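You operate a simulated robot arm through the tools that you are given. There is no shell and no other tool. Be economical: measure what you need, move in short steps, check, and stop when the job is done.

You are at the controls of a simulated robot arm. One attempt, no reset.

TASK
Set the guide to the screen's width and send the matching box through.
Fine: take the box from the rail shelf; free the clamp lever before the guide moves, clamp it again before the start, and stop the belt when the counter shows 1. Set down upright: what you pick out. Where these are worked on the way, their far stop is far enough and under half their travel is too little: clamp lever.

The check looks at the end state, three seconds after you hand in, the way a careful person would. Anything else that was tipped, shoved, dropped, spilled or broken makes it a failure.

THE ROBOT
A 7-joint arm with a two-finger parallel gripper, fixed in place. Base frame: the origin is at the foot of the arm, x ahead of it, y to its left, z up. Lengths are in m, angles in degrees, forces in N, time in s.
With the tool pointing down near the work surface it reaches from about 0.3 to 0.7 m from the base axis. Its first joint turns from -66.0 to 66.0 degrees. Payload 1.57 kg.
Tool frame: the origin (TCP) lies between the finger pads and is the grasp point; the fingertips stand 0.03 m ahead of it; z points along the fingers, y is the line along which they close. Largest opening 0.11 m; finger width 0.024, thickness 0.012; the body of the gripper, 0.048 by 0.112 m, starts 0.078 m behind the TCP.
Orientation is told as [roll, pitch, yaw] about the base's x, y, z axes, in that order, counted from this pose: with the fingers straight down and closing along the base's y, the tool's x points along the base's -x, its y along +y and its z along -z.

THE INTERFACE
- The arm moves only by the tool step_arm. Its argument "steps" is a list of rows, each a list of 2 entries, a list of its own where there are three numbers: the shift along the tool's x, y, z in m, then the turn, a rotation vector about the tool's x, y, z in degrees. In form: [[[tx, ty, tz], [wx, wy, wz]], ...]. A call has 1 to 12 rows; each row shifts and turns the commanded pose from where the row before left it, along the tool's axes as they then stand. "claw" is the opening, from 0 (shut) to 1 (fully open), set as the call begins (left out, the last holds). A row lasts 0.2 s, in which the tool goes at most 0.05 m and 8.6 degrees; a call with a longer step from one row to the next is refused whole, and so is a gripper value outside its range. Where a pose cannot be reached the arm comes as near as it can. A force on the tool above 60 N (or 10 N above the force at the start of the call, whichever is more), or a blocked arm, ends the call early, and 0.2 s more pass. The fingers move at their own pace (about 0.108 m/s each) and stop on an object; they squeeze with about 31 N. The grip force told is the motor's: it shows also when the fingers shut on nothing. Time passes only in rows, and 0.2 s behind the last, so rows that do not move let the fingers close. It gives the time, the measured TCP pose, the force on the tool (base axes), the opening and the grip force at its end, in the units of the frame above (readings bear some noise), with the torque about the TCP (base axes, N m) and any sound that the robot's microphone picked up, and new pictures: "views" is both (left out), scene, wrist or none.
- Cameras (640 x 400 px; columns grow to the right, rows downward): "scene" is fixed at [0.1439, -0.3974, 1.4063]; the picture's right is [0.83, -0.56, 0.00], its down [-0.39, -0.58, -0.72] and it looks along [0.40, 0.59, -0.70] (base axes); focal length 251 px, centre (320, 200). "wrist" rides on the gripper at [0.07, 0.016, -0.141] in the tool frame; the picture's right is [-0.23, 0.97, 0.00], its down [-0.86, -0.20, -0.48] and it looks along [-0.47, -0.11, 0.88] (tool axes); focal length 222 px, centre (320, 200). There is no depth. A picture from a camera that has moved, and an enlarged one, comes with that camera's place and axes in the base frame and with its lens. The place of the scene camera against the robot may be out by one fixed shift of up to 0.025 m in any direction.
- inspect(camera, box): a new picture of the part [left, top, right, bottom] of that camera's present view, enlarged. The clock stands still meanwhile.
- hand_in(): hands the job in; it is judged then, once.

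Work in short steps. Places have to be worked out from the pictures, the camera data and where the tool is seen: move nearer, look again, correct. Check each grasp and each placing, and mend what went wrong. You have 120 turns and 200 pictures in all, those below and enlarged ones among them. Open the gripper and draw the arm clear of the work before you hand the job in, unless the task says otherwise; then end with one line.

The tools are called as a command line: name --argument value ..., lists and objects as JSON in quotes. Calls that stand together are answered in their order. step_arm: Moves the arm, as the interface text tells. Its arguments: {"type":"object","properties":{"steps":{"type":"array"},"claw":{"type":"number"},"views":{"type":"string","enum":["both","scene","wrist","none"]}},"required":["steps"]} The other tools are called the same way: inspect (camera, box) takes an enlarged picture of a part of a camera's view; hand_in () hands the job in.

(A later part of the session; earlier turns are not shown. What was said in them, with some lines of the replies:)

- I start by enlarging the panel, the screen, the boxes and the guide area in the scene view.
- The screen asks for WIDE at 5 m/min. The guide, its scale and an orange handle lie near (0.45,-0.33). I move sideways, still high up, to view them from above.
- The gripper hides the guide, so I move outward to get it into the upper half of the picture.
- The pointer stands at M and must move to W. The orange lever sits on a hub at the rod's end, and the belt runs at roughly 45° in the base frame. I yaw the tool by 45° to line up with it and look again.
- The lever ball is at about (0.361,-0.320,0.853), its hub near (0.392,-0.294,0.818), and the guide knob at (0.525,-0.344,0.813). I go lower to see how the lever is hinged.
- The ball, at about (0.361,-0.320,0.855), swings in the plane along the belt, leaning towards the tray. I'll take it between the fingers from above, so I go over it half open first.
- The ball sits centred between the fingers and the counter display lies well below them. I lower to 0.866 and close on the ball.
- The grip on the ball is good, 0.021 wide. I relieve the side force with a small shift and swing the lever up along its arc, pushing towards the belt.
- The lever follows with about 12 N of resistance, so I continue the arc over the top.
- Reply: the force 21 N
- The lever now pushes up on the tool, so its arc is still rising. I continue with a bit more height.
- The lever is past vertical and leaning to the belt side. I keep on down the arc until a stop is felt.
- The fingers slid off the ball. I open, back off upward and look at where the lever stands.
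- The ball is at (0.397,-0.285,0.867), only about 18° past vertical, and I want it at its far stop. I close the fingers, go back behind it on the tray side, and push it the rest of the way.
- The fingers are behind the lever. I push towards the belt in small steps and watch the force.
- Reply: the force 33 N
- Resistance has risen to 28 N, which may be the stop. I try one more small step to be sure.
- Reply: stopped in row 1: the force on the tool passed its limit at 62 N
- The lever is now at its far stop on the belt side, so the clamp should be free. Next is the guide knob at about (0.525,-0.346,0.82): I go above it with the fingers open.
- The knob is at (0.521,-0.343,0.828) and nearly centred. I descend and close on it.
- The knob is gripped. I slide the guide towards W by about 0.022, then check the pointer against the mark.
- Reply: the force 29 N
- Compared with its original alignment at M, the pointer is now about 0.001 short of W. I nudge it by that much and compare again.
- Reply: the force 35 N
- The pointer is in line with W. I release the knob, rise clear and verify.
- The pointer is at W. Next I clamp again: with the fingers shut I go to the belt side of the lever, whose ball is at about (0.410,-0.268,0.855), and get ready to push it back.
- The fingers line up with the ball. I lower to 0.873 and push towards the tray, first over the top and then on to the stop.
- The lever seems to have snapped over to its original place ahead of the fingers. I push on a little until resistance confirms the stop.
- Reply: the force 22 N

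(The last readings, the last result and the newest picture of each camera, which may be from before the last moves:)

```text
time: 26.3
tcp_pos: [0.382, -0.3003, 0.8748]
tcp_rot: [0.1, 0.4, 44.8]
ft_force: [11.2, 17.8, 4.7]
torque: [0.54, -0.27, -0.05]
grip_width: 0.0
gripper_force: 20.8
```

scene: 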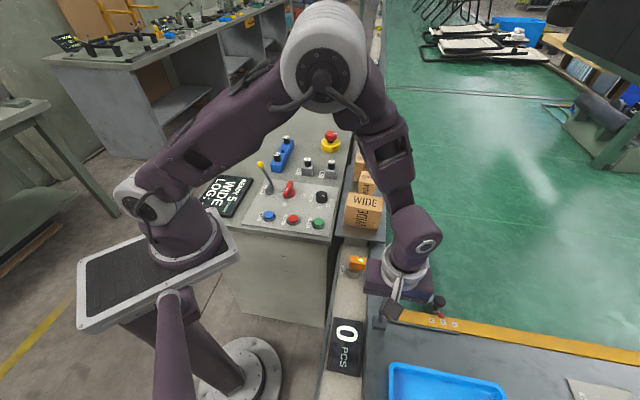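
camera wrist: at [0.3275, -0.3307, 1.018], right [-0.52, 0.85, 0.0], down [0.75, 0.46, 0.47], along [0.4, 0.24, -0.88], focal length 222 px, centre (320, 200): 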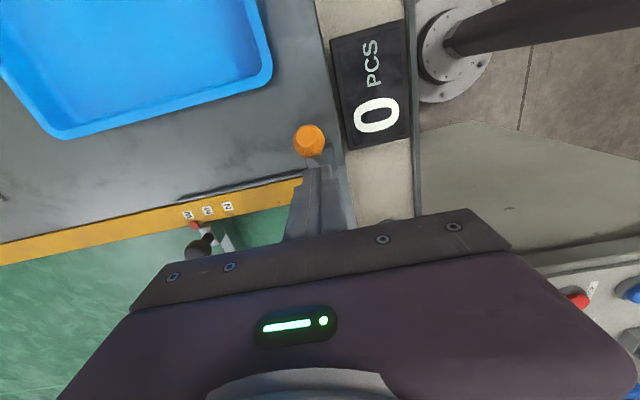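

There is solid resistance now. One more small push, then I back off and look at the lever and the boxes.

step_arm --steps '[[[0.004, 0, 0], [0, 0, 0]]]' --views "none"

step_arm --steps '[[[-0.03, 0, 0], [0, 0, 0]], [[-0.03, 0, -0.04], [0, 0, 0]], [[-0.045, 0, -0.04], [0, 0, 0]], [[-0.045, 0, -0.04], [0, 0, 0]], [[-0.045, 0, -0.03], [0, 0, 0]], [[-0.04, 0, 0], [0, 0, 0]]]' --claw 1 --views "both"

inspect --camera "scene" --box '[370, 280, 470, 345]'

```text
time: 26.7
tcp_pos: [0.3805, -0.3012, 0.8748]
tcp_rot: [-0.1, 0.3, 44.9]
ft_force: [25.6, 40.3, 12.7]
torque: [1.05, -0.7, -0.17]
grip_width: 0.0
gripper_force: 21.2
```

```text
refused: row 3 steps farther than a row can; nothing moved
```

```text
6.15 times, centred on (420, 312) of scene
camera zoom: at [0.1444, -0.3963, 1.4066], right [0.83, -0.56, 0.0], down [-0.39, -0.58, -0.72], along [0.4, 0.59, -0.7], focal length 1544 px, centre (-295, -492)
```

zoom: 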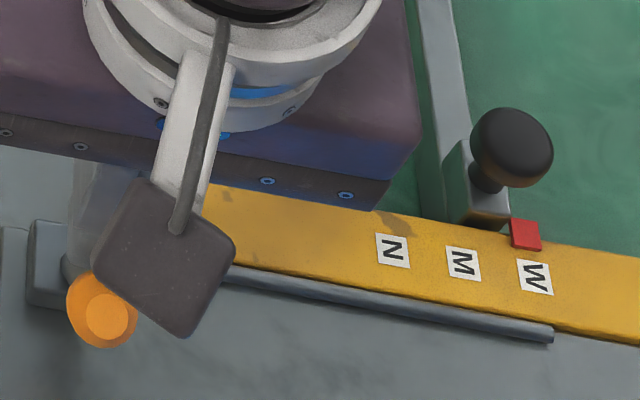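

The lever is fully back at its original stop and the pointer is still at W. I back off and rise, heading over towards the boxes.

step_arm --steps '[[[-0.03, 0, 0], [0, 0, 0]], [[-0.03, 0, -0.035], [0, 0, 0]], [[-0.03, 0, -0.038], [0, 0, 0]], [[-0.03, 0, -0.038], [0, 0, 0]], [[-0.035, 0, -0.033], [0, 0, 0]], [[-0.045, 0, 0], [0, 0, 0]], [[-0.045, 0, 0], [0, 0, 0]], [[-0.03, 0, 0], [0, 0, 0]]]' --claw 1 --views "both"

```text
time: 28.5
tcp_pos: [0.5741, -0.1097, 1.0147]
tcp_rot: [0.0, 0.6, 44.7]
ft_force: [-0.1, 0.3, 0.1]
torque: [-0.01, 0.01, -0.02]
grip_width: 0.1098
gripper_force: 0.0
camera wrist: at [0.5156, -0.147, 1.1574], right [-0.52, 0.85, 0.0], down [0.75, 0.46, 0.47], along [0.4, 0.24, -0.88], focal length 222 px, centre (320, 200)
```

scene: 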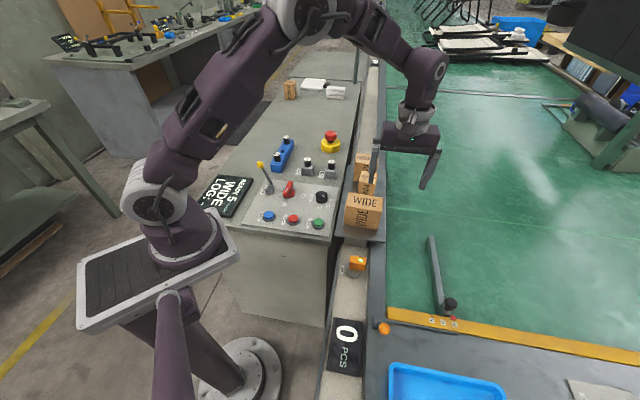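
wrist: 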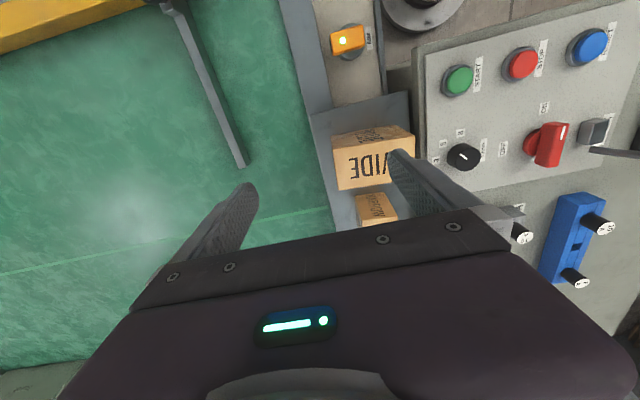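

inspect --camera "wrist" --box '[290, 70, 430, 230]'

inspect --camera "scene" --box '[330, 140, 410, 260]'

```text
2.50 times, centred on (360, 150) of wrist
camera zoom: at [0.5156, -0.147, 1.1574], right [-0.52, 0.85, 0.0], down [0.75, 0.46, 0.47], along [0.4, 0.24, -0.88], focal length 555 px, centre (220, 325)
```

zoom: 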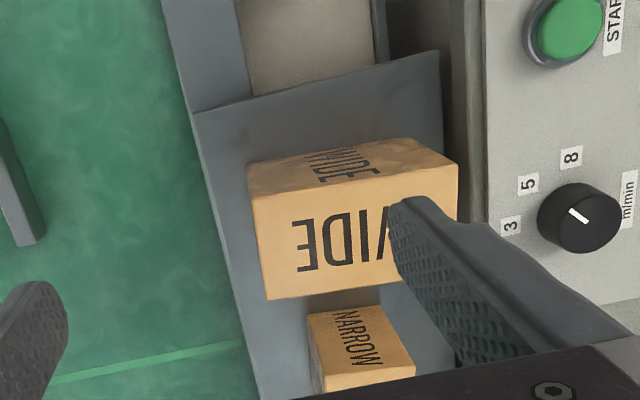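

```text
3.33 times, centred on (370, 200) of scene
camera zoom: at [0.1439, -0.3974, 1.4063], right [0.83, -0.56, 0.0], down [-0.39, -0.58, -0.72], along [0.4, 0.59, -0.7], focal length 836 px, centre (153, 200)
```

zoom: 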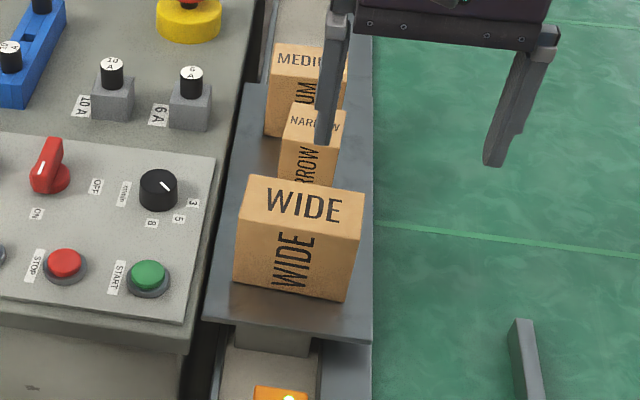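

The WIDE box top is about 0.108 across the belt and 0.06 along it, centred near (0.562,-0.031,0.864), with a free gap before NARROW. I'll grip it along the belt direction, so I turn the tool to yaw -45°.

step_arm --steps '[[[0, 0, 0], [0, 0, 8.15]], [[0, 0, 0], [0, 0, 8.15]], [[0, 0, 0], [0, 0, 8.15]], [[0, 0, 0], [0, 0, 8.15]], [[0, 0, 0], [0, 0, 8.15]], [[0, 0, 0], [0, 0, 8.15]], [[0, 0, 0], [0, 0, 8.15]], [[0, 0, 0], [0, 0, 8.15]], [[0, 0, 0], [0, 0, 8.15]], [[0, 0, 0], [0, 0, 8.15]], [[0, 0, 0], [0, 0, 8.15]], [[0.04, 0.025, 0], [0, 0, 0]]]' --views "wrist"

```text
time: 31.1
tcp_pos: [0.5633, -0.0635, 1.0176]
tcp_rot: [-0.6, 0.0, -45.2]
ft_force: [0.7, 0.4, -0.1]
torque: [-0.06, 0.01, 0.0]
grip_width: 0.1101
gripper_force: 0.1
camera wrist: at [0.5276, -0.0014, 1.1594], right [0.85, 0.52, -0.01], down [0.46, -0.74, 0.48], along [0.24, -0.41, -0.88], focal length 222 px, centre (320, 200)
```

wrist: 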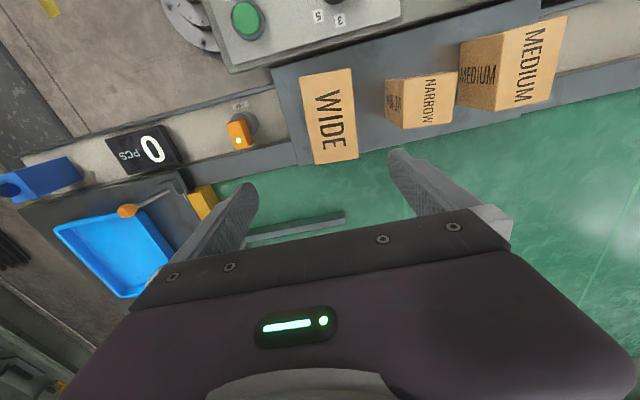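

inspect --camera "wrist" --box '[240, 50, 440, 250]'

```text
2.00 times, centred on (340, 150) of wrist
camera zoom: at [0.5276, -0.0014, 1.1594], right [0.85, 0.52, -0.01], down [0.46, -0.74, 0.48], along [0.24, -0.41, -0.88], focal length 444 px, centre (280, 300)
```

zoom: 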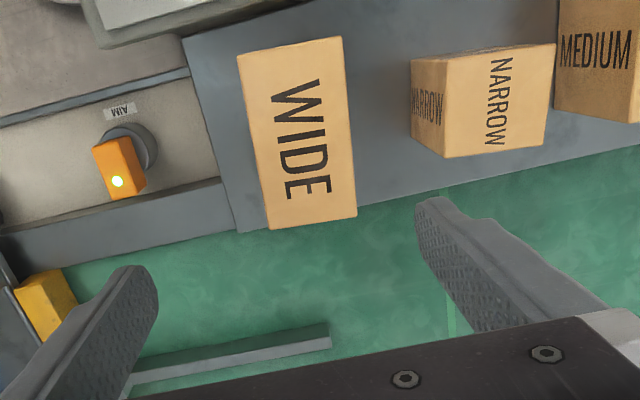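

Triangulated from two wrist views: box top centre (0.559,-0.0345,0.873), height about 0.08, width 0.105, turned about 5° from the rail. I centre over it and match its angle.

step_arm --steps '[[[0.0236, 0.0174, 0], [0, 0, 0]], [[0, 0, 0.02], [0, 0, 4.5]], [[0, 0, 0.04], [0, 0, 0]], [[0, 0, 0.035], [0, 0, 0]]]' --claw 0.95 --views "wrist"

```text
time: 32.1
tcp_pos: [0.5575, -0.0358, 0.92]
tcp_rot: [-0.6, -0.2, -49.5]
ft_force: [-0.4, -0.1, -0.4]
torque: [-0.02, 0.01, 0.01]
grip_width: 0.1046
gripper_force: 0.1
camera wrist: at [0.5271, 0.0291, 1.0621], right [0.89, 0.46, -0.01], down [0.41, -0.78, 0.48], along [0.21, -0.43, -0.88], focal length 222 px, centre (320, 200)
```

wrist: 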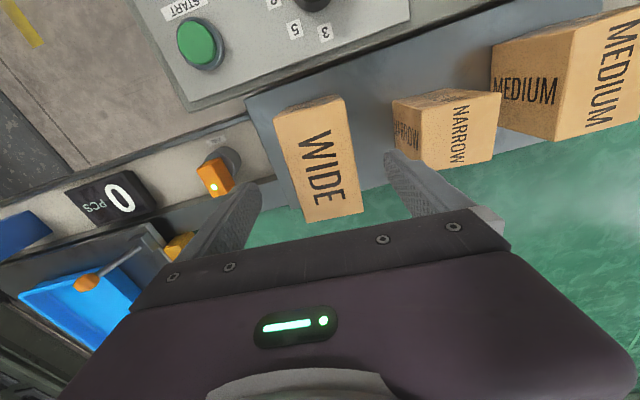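

The box is centred within 3 mm and both fingers have clear room. I descend to 0.842 and close.

step_arm --steps '[[[0.002, 0.001, 0.026], [0, 0, 0]], [[0, 0, 0.026], [0, 0, 0]], [[0, 0, 0.026], [0, 0, 0]]]' --views "none"

step_arm --steps '[[[0, 0, 0], [0, 0, 0]], [[0, 0, 0], [0, 0, 0]], [[0, 0, 0], [0, 0, 0]]]' --claw 0.3 --views "none"

```text
time: 32.9
tcp_pos: [0.5565, -0.0335, 0.8409]
tcp_rot: [-0.5, 0.1, -49.6]
ft_force: [0.4, 0.2, -0.5]
torque: [0.0, -0.03, -0.01]
grip_width: 0.1044
gripper_force: 0.0
```

```text
time: 33.7
tcp_pos: [0.5556, -0.033, 0.8416]
tcp_rot: [-0.6, 0.0, -49.5]
ft_force: [-0.1, -0.5, 0.4]
torque: [0.02, -0.04, 0.03]
grip_width: 0.0596
gripper_force: 31.2
```

The box is gripped at 0.0596 without side force. I lift it and check.

step_arm --steps '[[[0, 0, -0.02], [0, 0, 0]], [[0, 0, -0.035], [0, 0, 0]], [[0, 0, -0.035], [0, 0, 0]]]' --views "both"

```text
time: 34.5
tcp_pos: [0.5558, -0.0307, 0.9318]
tcp_rot: [-0.7, 0.1, -49.6]
ft_force: [-0.1, 0.6, -2.2]
torque: [0.02, 0.01, 0.02]
grip_width: 0.0598
gripper_force: 30.9
camera wrist: at [0.5263, 0.033, 1.074], right [0.89, 0.46, -0.01], down [0.41, -0.78, 0.48], along [0.21, -0.43, -0.88], focal length 222 px, centre (320, 200)
```

scene: 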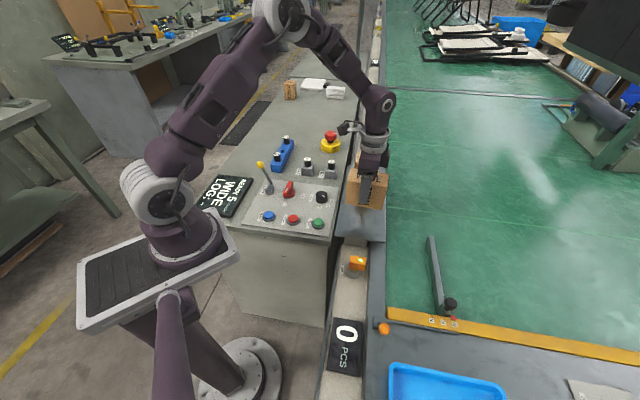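
wrist: 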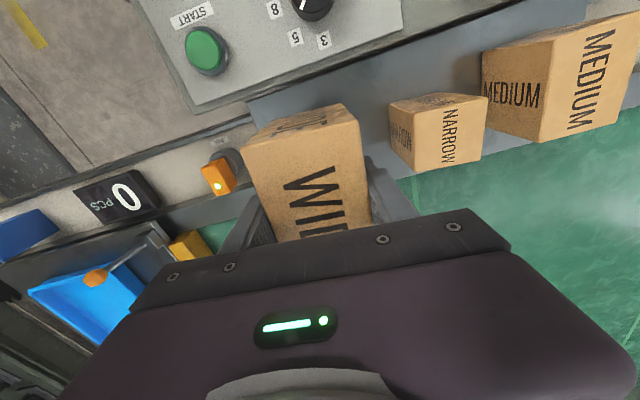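

The box is held freely at about 2 N. I carry it out over the belt lane, turning it 5° to square it with the rail, to a spot just upstream of the guide's end.

step_arm --steps '[[[0, 0, -0.02], [0, 0, -5.1]], [[-0.035, 0, 0], [0, 0, 0]], [[-0.036, 0, 0], [0, 0, 0]], [[-0.035, 0, 0], [0, 0, 0]], [[-0.035, 0.01, 0], [0, 0, 0]], [[0, 0.022, 0], [0, 0, 0]], [[0, 0, 0], [0, 0, 0]]]' --views "both"

```text
time: 36.1
tcp_pos: [0.6781, -0.11, 0.9496]
tcp_rot: [-0.7, 0.1, -44.5]
ft_force: [0.1, 0.0, -1.8]
torque: [-0.02, -0.02, -0.03]
grip_width: 0.0597
gripper_force: 30.9
camera wrist: at [0.6432, -0.0481, 1.0917], right [0.84, 0.54, -0.01], down [0.47, -0.74, 0.48], along [0.25, -0.41, -0.88], focal length 222 px, centre (320, 200)
```

scene: 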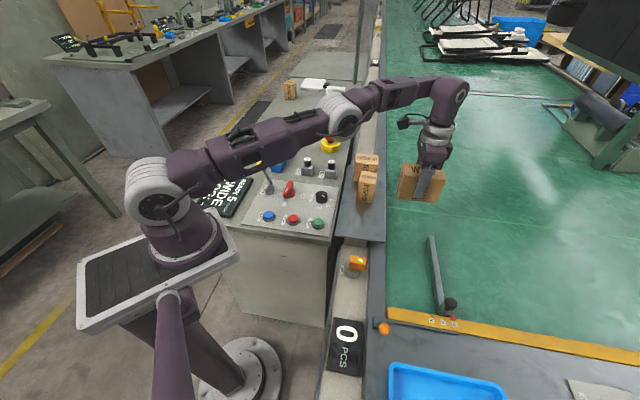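
wrist: 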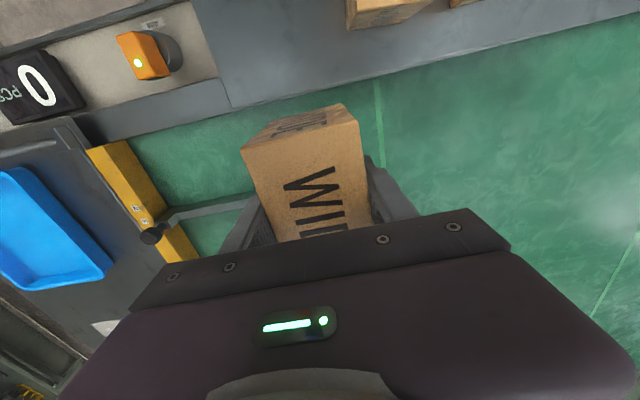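

The box is squared with the rail at lane centre c≈0.561. I shift it 4 mm towards the rail for clearance to the guide and begin lowering.

step_arm --steps '[[[0.004, 0, 0.03], [0, 0, 0]], [[0, 0, 0.03], [0, 0, 0]], [[0, 0, 0.025], [0, 0, 0]], [[0, 0, 0.01], [0, 0, 0]]]' --views "both"

inspect --camera "scene" --box '[360, 160, 480, 330]'

```text
time: 37.1
tcp_pos: [0.6772, -0.1078, 0.856]
tcp_rot: [-0.6, 0.1, -44.5]
ft_force: [-0.3, 0.6, -0.8]
torque: [-0.01, -0.03, 0.03]
grip_width: 0.0597
gripper_force: 30.7
camera wrist: at [0.6412, -0.0468, 0.9981], right [0.84, 0.54, -0.01], down [0.47, -0.74, 0.48], along [0.25, -0.41, -0.88], focal length 222 px, centre (320, 200)
```

scene: 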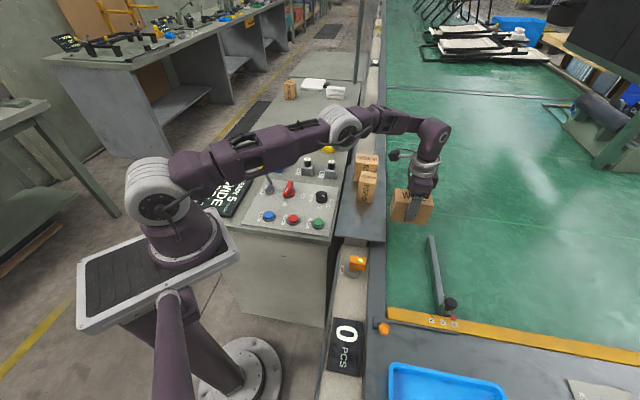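
wrist: 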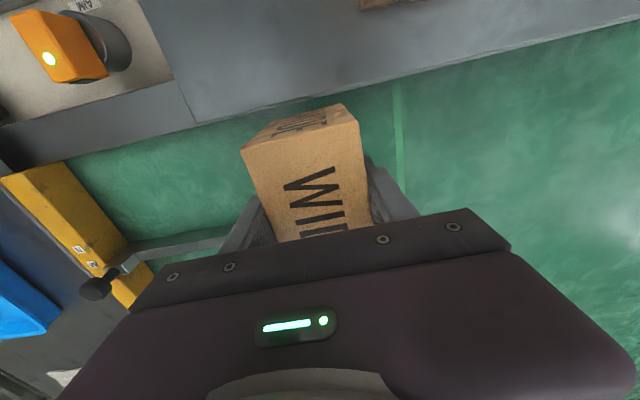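

```text
2.35 times, centred on (420, 245) of scene
camera zoom: at [0.1439, -0.3974, 1.4063], right [0.83, -0.56, 0.0], down [-0.39, -0.58, -0.72], along [0.4, 0.59, -0.7], focal length 590 px, centre (85, 94)
```

zoom: 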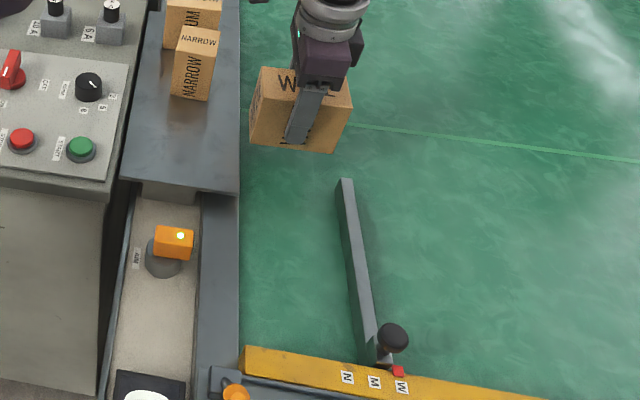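

In the scene view the box lines up with the lane between rail and guide. I lower it in small steps until it touches the belt.

step_arm --steps '[[[0, 0, 0.006], [0, 0, 0]], [[0, 0, 0.005], [0, 0, 0]]]' --views "none"

step_arm --steps '[[[0, 0, 0.004], [0, 0, 0]], [[0, 0, 0.004], [0, 0, 0]]]' --views "none"

step_arm --steps '[[[0, 0, 0.003], [0, 0, 0]], [[0, 0, 0.003], [0, 0, 0]]]' --views "wrist"

```text
time: 37.7
tcp_pos: [0.6774, -0.1069, 0.8448]
tcp_rot: [-0.6, 0.0, -44.5]
ft_force: [-0.2, -0.5, -1.1]
torque: [0.04, 0.0, 0.0]
grip_width: 0.0595
gripper_force: 31.2
```

```text
time: 38.3
tcp_pos: [0.6774, -0.1062, 0.8377]
tcp_rot: [-0.6, 0.1, -44.5]
ft_force: [-0.2, -0.4, -1.7]
torque: [-0.03, 0.0, 0.0]
grip_width: 0.0597
gripper_force: 31.4
```

```text
time: 38.9
tcp_pos: [0.6772, -0.1069, 0.8316]
tcp_rot: [-0.6, 0.0, -44.4]
ft_force: [-0.4, 0.0, -1.8]
torque: [-0.02, -0.02, -0.01]
grip_width: 0.0599
gripper_force: 30.9
camera wrist: at [0.6416, -0.0465, 0.9736], right [0.84, 0.54, -0.01], down [0.47, -0.74, 0.48], along [0.25, -0.41, -0.88], focal length 222 px, centre (320, 200)
```

wrist: 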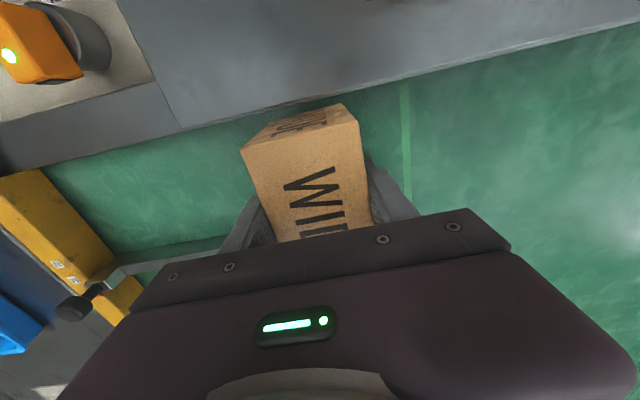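

There is no contact yet with the bottom at about 0.782. I continue down gently.

step_arm --steps '[[[0, 0, 0.003], [0, 0, 0]], [[0, 0, 0.003], [0, 0, 0]]]' --views "none"

step_arm --steps '[[[0, 0, 0.003], [0, 0, 0]], [[0, 0, 0.003], [0, 0, 0]]]' --views "none"

step_arm --steps '[[[0, 0, 0.003], [0, 0, 0]], [[0, 0, 0.003], [0, 0, 0]]]' --views "wrist"

```text
time: 39.5
tcp_pos: [0.6768, -0.1072, 0.8258]
tcp_rot: [-0.6, 0.0, -44.5]
ft_force: [-0.1, -0.4, -1.6]
torque: [0.02, -0.04, 0.01]
grip_width: 0.0594
gripper_force: 31.3
```

```text
time: 40.1
tcp_pos: [0.6768, -0.1062, 0.8182]
tcp_rot: [-0.5, 0.0, -44.4]
ft_force: [0.1, -0.5, -1.3]
torque: [0.05, 0.02, -0.04]
grip_width: 0.0597
gripper_force: 31.1
```

```text
time: 40.7
tcp_pos: [0.6775, -0.1086, 0.8142]
tcp_rot: [-0.6, 0.0, -44.6]
ft_force: [0.3, -0.4, -2.3]
torque: [0.02, 0.01, 0.02]
grip_width: 0.0596
gripper_force: 30.9
camera wrist: at [0.6412, -0.0465, 0.9557], right [0.84, 0.54, -0.01], down [0.47, -0.74, 0.48], along [0.25, -0.41, -0.88], focal length 222 px, centre (320, 200)
```

wrist: 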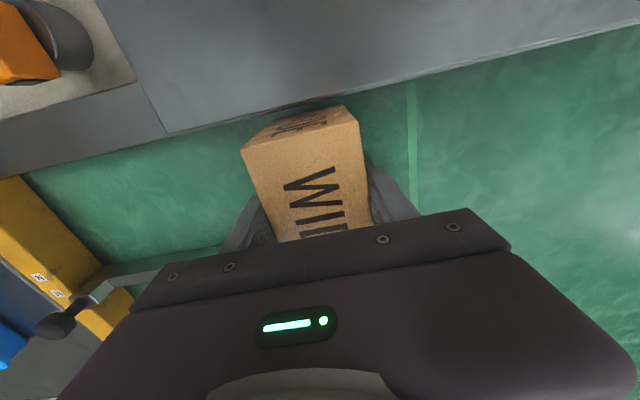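

Still free at a bottom height of about 0.764, so the belt is lower than the shelf. I continue.

step_arm --steps '[[[0, 0, 0.003], [0, 0, 0]], [[0, 0, 0.003], [0, 0, 0]]]' --views "none"

step_arm --steps '[[[0, 0, 0.003], [0, 0, 0]], [[0, 0, 0.003], [0, 0, 0]]]' --views "none"

step_arm --steps '[[[0, 0, 0.003], [0, 0, 0]], [[0, 0, 0.003], [0, 0, 0]]]' --views "wrist"

```text
time: 41.3
tcp_pos: [0.6755, -0.1073, 0.8073]
tcp_rot: [-0.6, 0.1, -44.5]
ft_force: [-0.4, -0.4, -2.2]
torque: [0.02, 0.04, 0.02]
grip_width: 0.0599
gripper_force: 31.2
```

```text
time: 41.9
tcp_pos: [0.6754, -0.1078, 0.802]
tcp_rot: [-0.5, -0.1, -44.6]
ft_force: [-0.1, 0.8, -1.0]
torque: [0.0, 0.01, 0.01]
grip_width: 0.0597
gripper_force: 30.5
```

```text
time: 42.5
tcp_pos: [0.6783, -0.1085, 0.7991]
tcp_rot: [-0.4, -0.3, -44.6]
ft_force: [-8.4, 2.6, 44.2]
torque: [0.69, -0.49, 0.14]
grip_width: 0.0598
gripper_force: 31.1
camera wrist: at [0.6414, -0.0476, 0.9413], right [0.84, 0.54, -0.01], down [0.47, -0.74, 0.48], along [0.26, -0.41, -0.87], focal length 222 px, centre (320, 200)
```

wrist: 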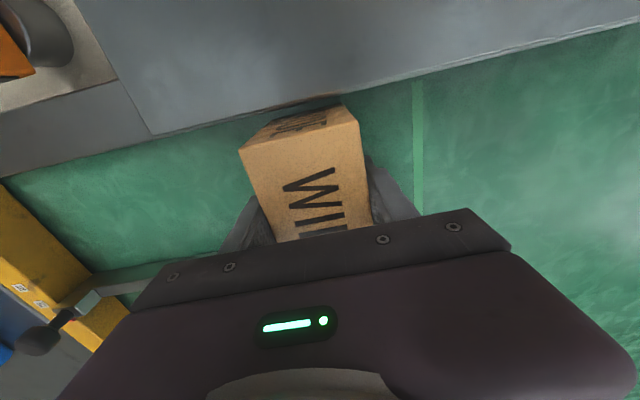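

The box touches the belt at TCP z≈0.80. I ease back up to take off the pressure, then release.

step_arm --steps '[[[0, 0, -0.0025], [0, 0, 0]], [[0, 0, 0], [0, 0, 0]]]' --views "none"

step_arm --steps '[[[0, 0, 0], [0, 0, 0]], [[0, 0, 0], [0, 0, 0]], [[0, 0, -0.03], [0, 0, 0]], [[0, 0, -0.04], [0, 0, 0]], [[0, 0, -0.045], [0, 0, 0]], [[0, 0, -0.045], [0, 0, 0]]]' --claw 0.85 --views "both"

inspect --camera "scene" --box '[360, 180, 480, 330]'

```text
time: 43.1
tcp_pos: [0.6787, -0.1096, 0.7986]
tcp_rot: [-0.5, -0.1, -44.5]
ft_force: [10.9, -1.1, 24.8]
torque: [0.07, -1.45, -0.2]
grip_width: 0.0599
gripper_force: 31.2
```

```text
time: 44.5
tcp_pos: [0.6771, -0.1066, 0.9576]
tcp_rot: [-0.5, 0.1, -44.5]
ft_force: [0.2, 0.1, -0.2]
torque: [0.0, 0.02, 0.01]
grip_width: 0.0932
gripper_force: 0.0
camera wrist: at [0.6406, -0.0465, 1.1009], right [0.84, 0.54, -0.01], down [0.47, -0.74, 0.48], along [0.25, -0.41, -0.88], focal length 222 px, centre (320, 200)
```

scene: 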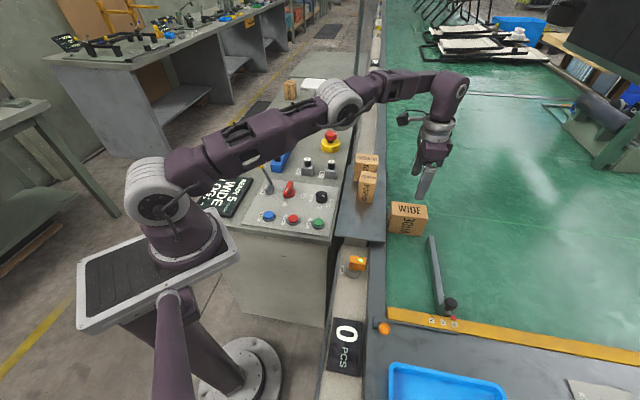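
wrist: 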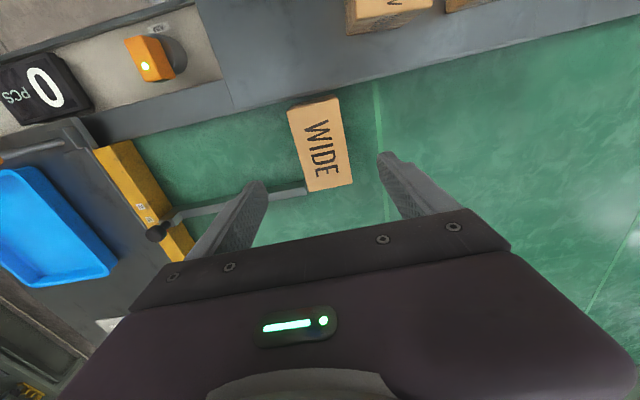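

```text
2.67 times, centred on (420, 255) of scene
camera zoom: at [0.1439, -0.3974, 1.4063], right [0.83, -0.56, 0.0], down [-0.39, -0.58, -0.72], along [0.4, 0.59, -0.7], focal length 669 px, centre (53, 53)
```

zoom: 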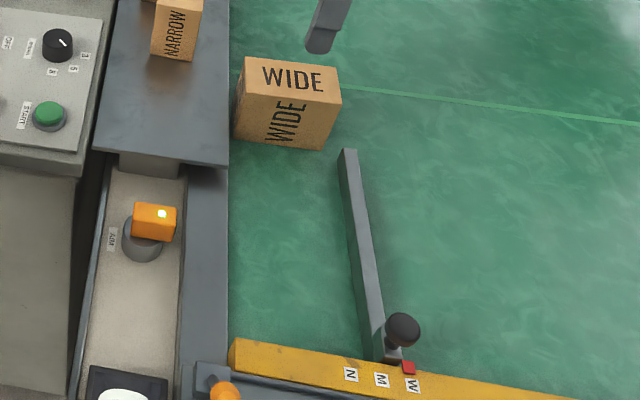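

The WIDE box stands upright at the lane entrance, clear of guide and rail. From several views I place START at about (0.420,0.004,0.826) and STOP at (0.368,0.058,0.826). I close the fingers and go above START.

step_arm --steps '[[[0.0373, -0.0145, 0], [0, 0, 0]], [[0.0373, -0.0145, 0], [0, 0, 0]], [[0.0373, -0.0145, 0], [0, 0, 0]], [[0.0373, -0.0145, 0], [0, 0, 0]], [[0.0373, -0.0145, 0], [0, 0, 0]], [[0.0373, -0.0145, 0], [0, 0, 0]], [[0.0373, -0.0145, 0], [0, 0, 0]], [[0, 0, 0], [0, 0, 0]]]' --claw 0 --views "both"

```text
time: 46.3
tcp_pos: [0.4209, 0.0047, 0.9593]
tcp_rot: [-0.6, 0.0, -44.4]
ft_force: [0.1, -0.1, 1.0]
torque: [-0.01, 0.01, -0.03]
grip_width: 0.0002
gripper_force: 21.1
camera wrist: at [0.3848, 0.0659, 1.1009], right [0.84, 0.54, -0.01], down [0.47, -0.74, 0.48], along [0.25, -0.41, -0.88], focal length 222 px, centre (320, 200)
```

scene: 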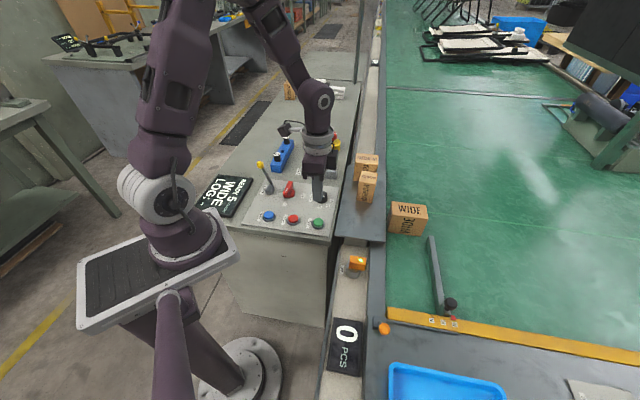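
wrist: 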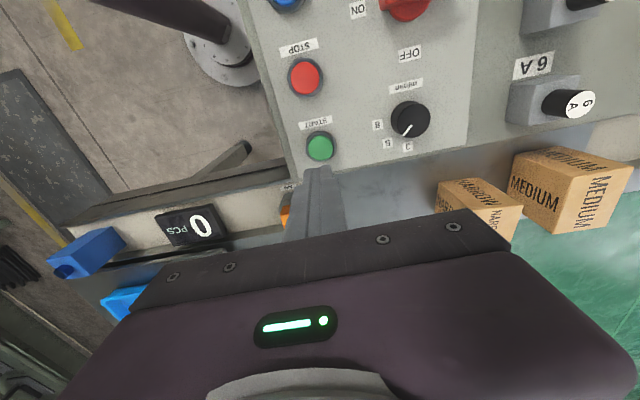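

START lies within 2 mm of the tool axis. I descend to just above it.

step_arm --steps '[[[-0.002, 0, 0.04], [0, 0, 0]], [[0, 0, 0.04], [0, 0, 0]], [[0, 0, 0.015], [0, 0, 0]]]' --views "wrist"

```text
time: 47.1
tcp_pos: [0.4214, 0.0017, 0.8648]
tcp_rot: [-0.5, 0.0, -44.4]
ft_force: [-6.1, 0.0, 37.0]
torque: [0.08, 0.22, -0.03]
grip_width: 0.0001
gripper_force: 21.3
heard: click
camera wrist: at [0.3864, 0.0627, 1.006], right [0.84, 0.54, -0.01], down [0.47, -0.74, 0.48], along [0.25, -0.41, -0.88], focal length 222 px, centre (320, 200)
```

wrist: 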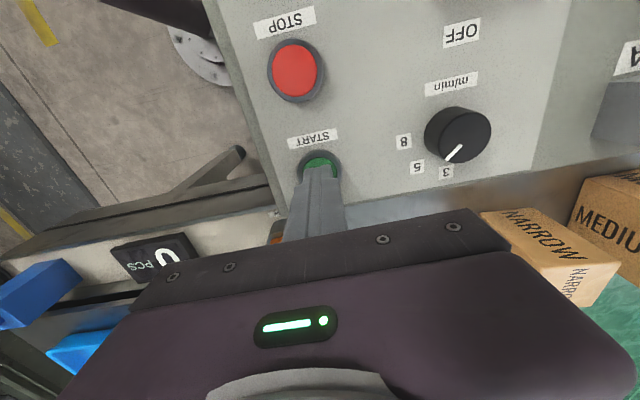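

A click: START is already pressed, as the button stands a bit higher than I'd judged. I lift off and go straight above STOP, watching the scene.

step_arm --steps '[[[0, 0, -0.025], [0, 0, 0]], [[0.038, 0.001, 0], [0, 0, 0]], [[0.038, 0.001, 0], [0, 0, 0]]]' --views "both"

```text
time: 47.9
tcp_pos: [0.3684, 0.0555, 0.8898]
tcp_rot: [-0.5, -0.1, -44.6]
ft_force: [0.8, 0.6, -0.5]
torque: [-0.03, 0.02, 0.01]
grip_width: 0.0
gripper_force: 21.4
camera wrist: at [0.3328, 0.117, 1.0328], right [0.84, 0.54, -0.01], down [0.47, -0.74, 0.48], along [0.25, -0.41, -0.88], focal length 222 px, centre (320, 200)
```

scene: 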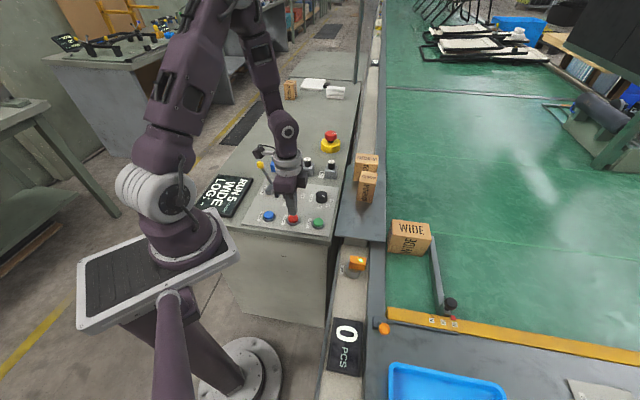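
wrist: 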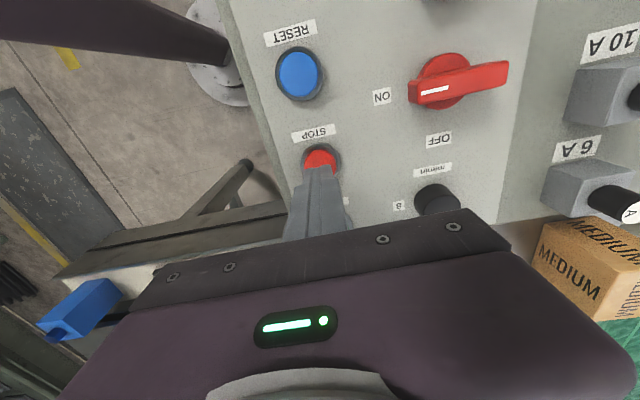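

The screen shows RUN and the box is entering the guide. I shift 7 mm onto the STOP centre, hover just above it and watch.

step_arm --steps '[[[0.0055, 0.003, 0.009], [0, 0, 0]], [[0, 0, 0], [0, 0, 0]], [[0, 0, 0], [0, 0, 0]]]' --views "scene"

```text
time: 48.7
tcp_pos: [0.3662, 0.0624, 0.88]
tcp_rot: [-0.6, 0.0, -44.6]
ft_force: [0.1, -1.0, 0.5]
torque: [-0.02, 0.01, 0.01]
grip_width: 0.0
gripper_force: 21.3
```

scene: 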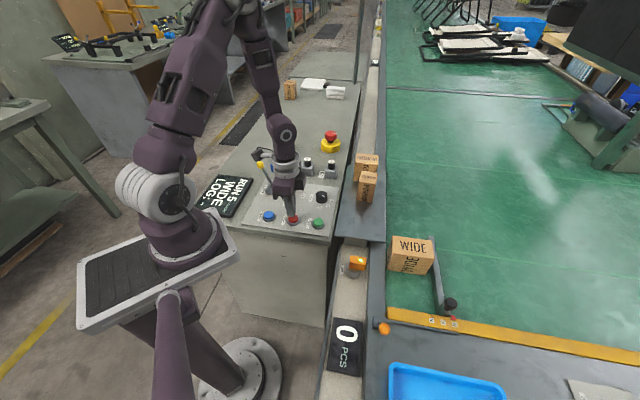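

The box moves well through the guide and the counter still reads 0. I wait in short steps.

step_arm --steps '[[[0, 0, 0], [0, 0, 0]]]' --views "scene"

```text
time: 49.1
tcp_pos: [0.3657, 0.063, 0.8815]
tcp_rot: [-0.5, 0.0, -44.5]
ft_force: [0.8, 0.6, -1.2]
torque: [0.01, -0.02, 0.03]
grip_width: 0.0
gripper_force: 21.1
```

scene: 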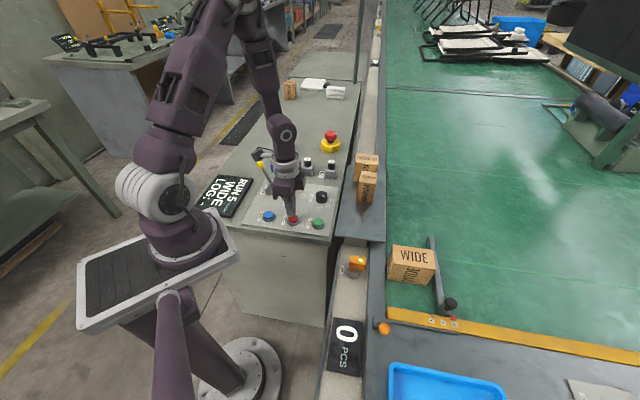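

step_arm --steps '[[[0, 0, 0], [0, 0, 0]]]' --views "scene"

```text
time: 49.5
tcp_pos: [0.3679, 0.0613, 0.8814]
tcp_rot: [-0.7, -0.1, -44.5]
ft_force: [0.5, -1.0, 0.0]
torque: [-0.02, 0.0, -0.02]
grip_width: 0.0
gripper_force: 21.5
```

scene: 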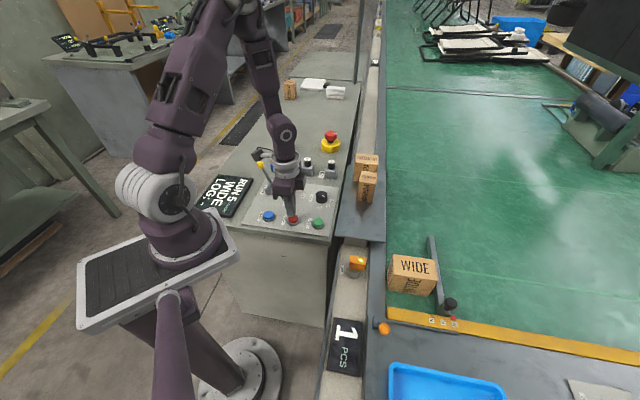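

The counter shows 1, so I press STOP now.

step_arm --steps '[[[0, 0, 0.019], [0, 0, 0]]]' --views "scene"

```text
time: 50.1
tcp_pos: [0.367, 0.0618, 0.8637]
tcp_rot: [-0.5, 0.0, -44.6]
ft_force: [-4.7, -0.9, 34.4]
torque: [-0.27, 0.08, -0.01]
grip_width: 0.0
gripper_force: 21.5
heard: click
stopped in row 1: the force on the tool passed its limit at 74 N (the readings are from after the stop); the commanded pose is now the measured one
```

scene: 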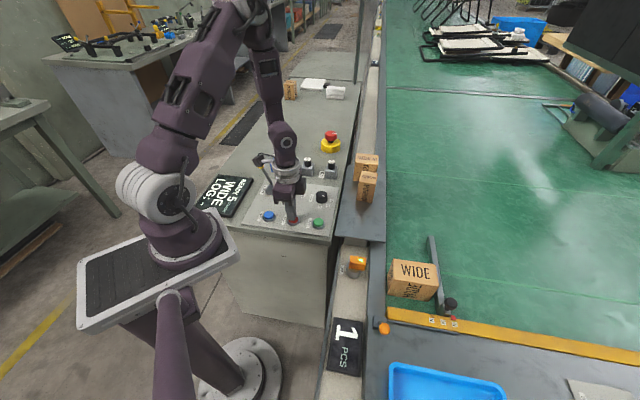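

A click was heard. I lift clear, open the gripper and check the screen, counter and box.

step_arm --steps '[[[0, 0, -0.04], [0, 0, 0]], [[0, 0, -0.04], [0, 0, 0]], [[0, 0, -0.045], [0, 0, 0]], [[0, 0, -0.045], [0, 0, 0]], [[0, 0, -0.04], [0, 0, 0]]]' --claw 0.7 --views "scene"

inspect --camera "scene" --box '[320, 220, 480, 380]'

inspect --camera "scene" --box '[190, 130, 350, 240]'

```text
time: 51.3
tcp_pos: [0.3683, 0.064, 1.0749]
tcp_rot: [-0.6, 0.0, -44.6]
ft_force: [0.0, -0.2, 0.1]
torque: [0.01, 0.03, -0.01]
grip_width: 0.077
gripper_force: 0.1
```

scene: 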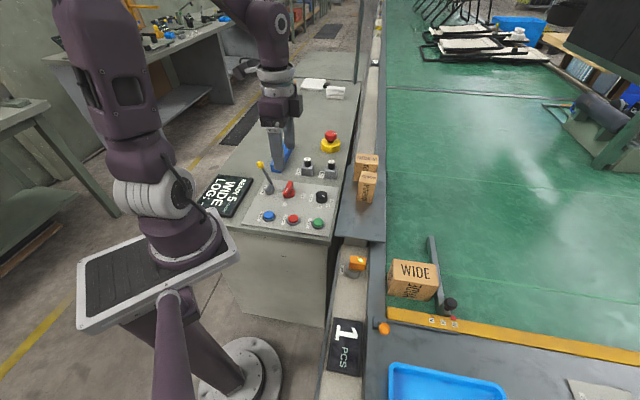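

```text
2.50 times, centred on (400, 300) of scene
camera zoom: at [0.1439, -0.3974, 1.4063], right [0.83, -0.56, 0.0], down [-0.39, -0.58, -0.72], along [0.4, 0.59, -0.7], focal length 627 px, centre (120, -50)
```

zoom: 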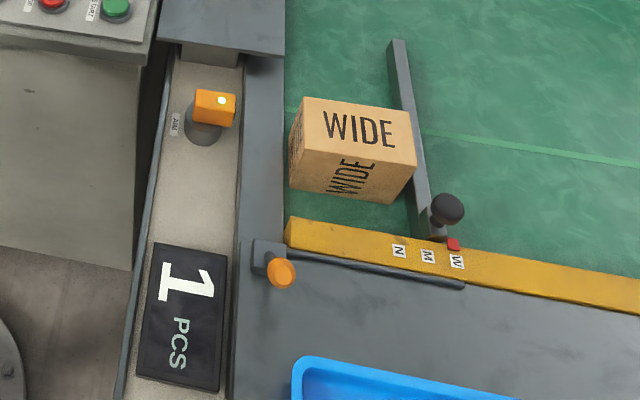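

```text
3.64 times, centred on (270, 185) of scene
camera zoom: at [0.1439, -0.3974, 1.4063], right [0.83, -0.56, 0.0], down [-0.39, -0.58, -0.72], along [0.4, 0.59, -0.7], focal length 912 px, centre (502, 254)
```

zoom: 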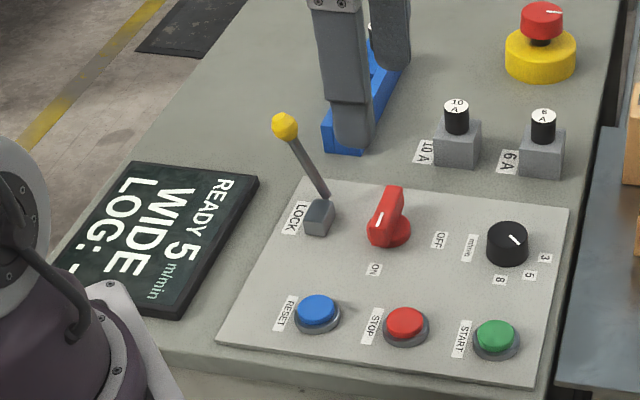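

The belt is stopped and the screen is back to READY. The counter shows 1, the guide is at W with the clamp on, and the box is upright. The gripper is open and clear, so I hand in.

hand_in

```text
The job is handed in.
```

The guide is set to W and clamped again. The WIDE box went through upright, and I stopped the belt with the counter at 1; the job is handed in.
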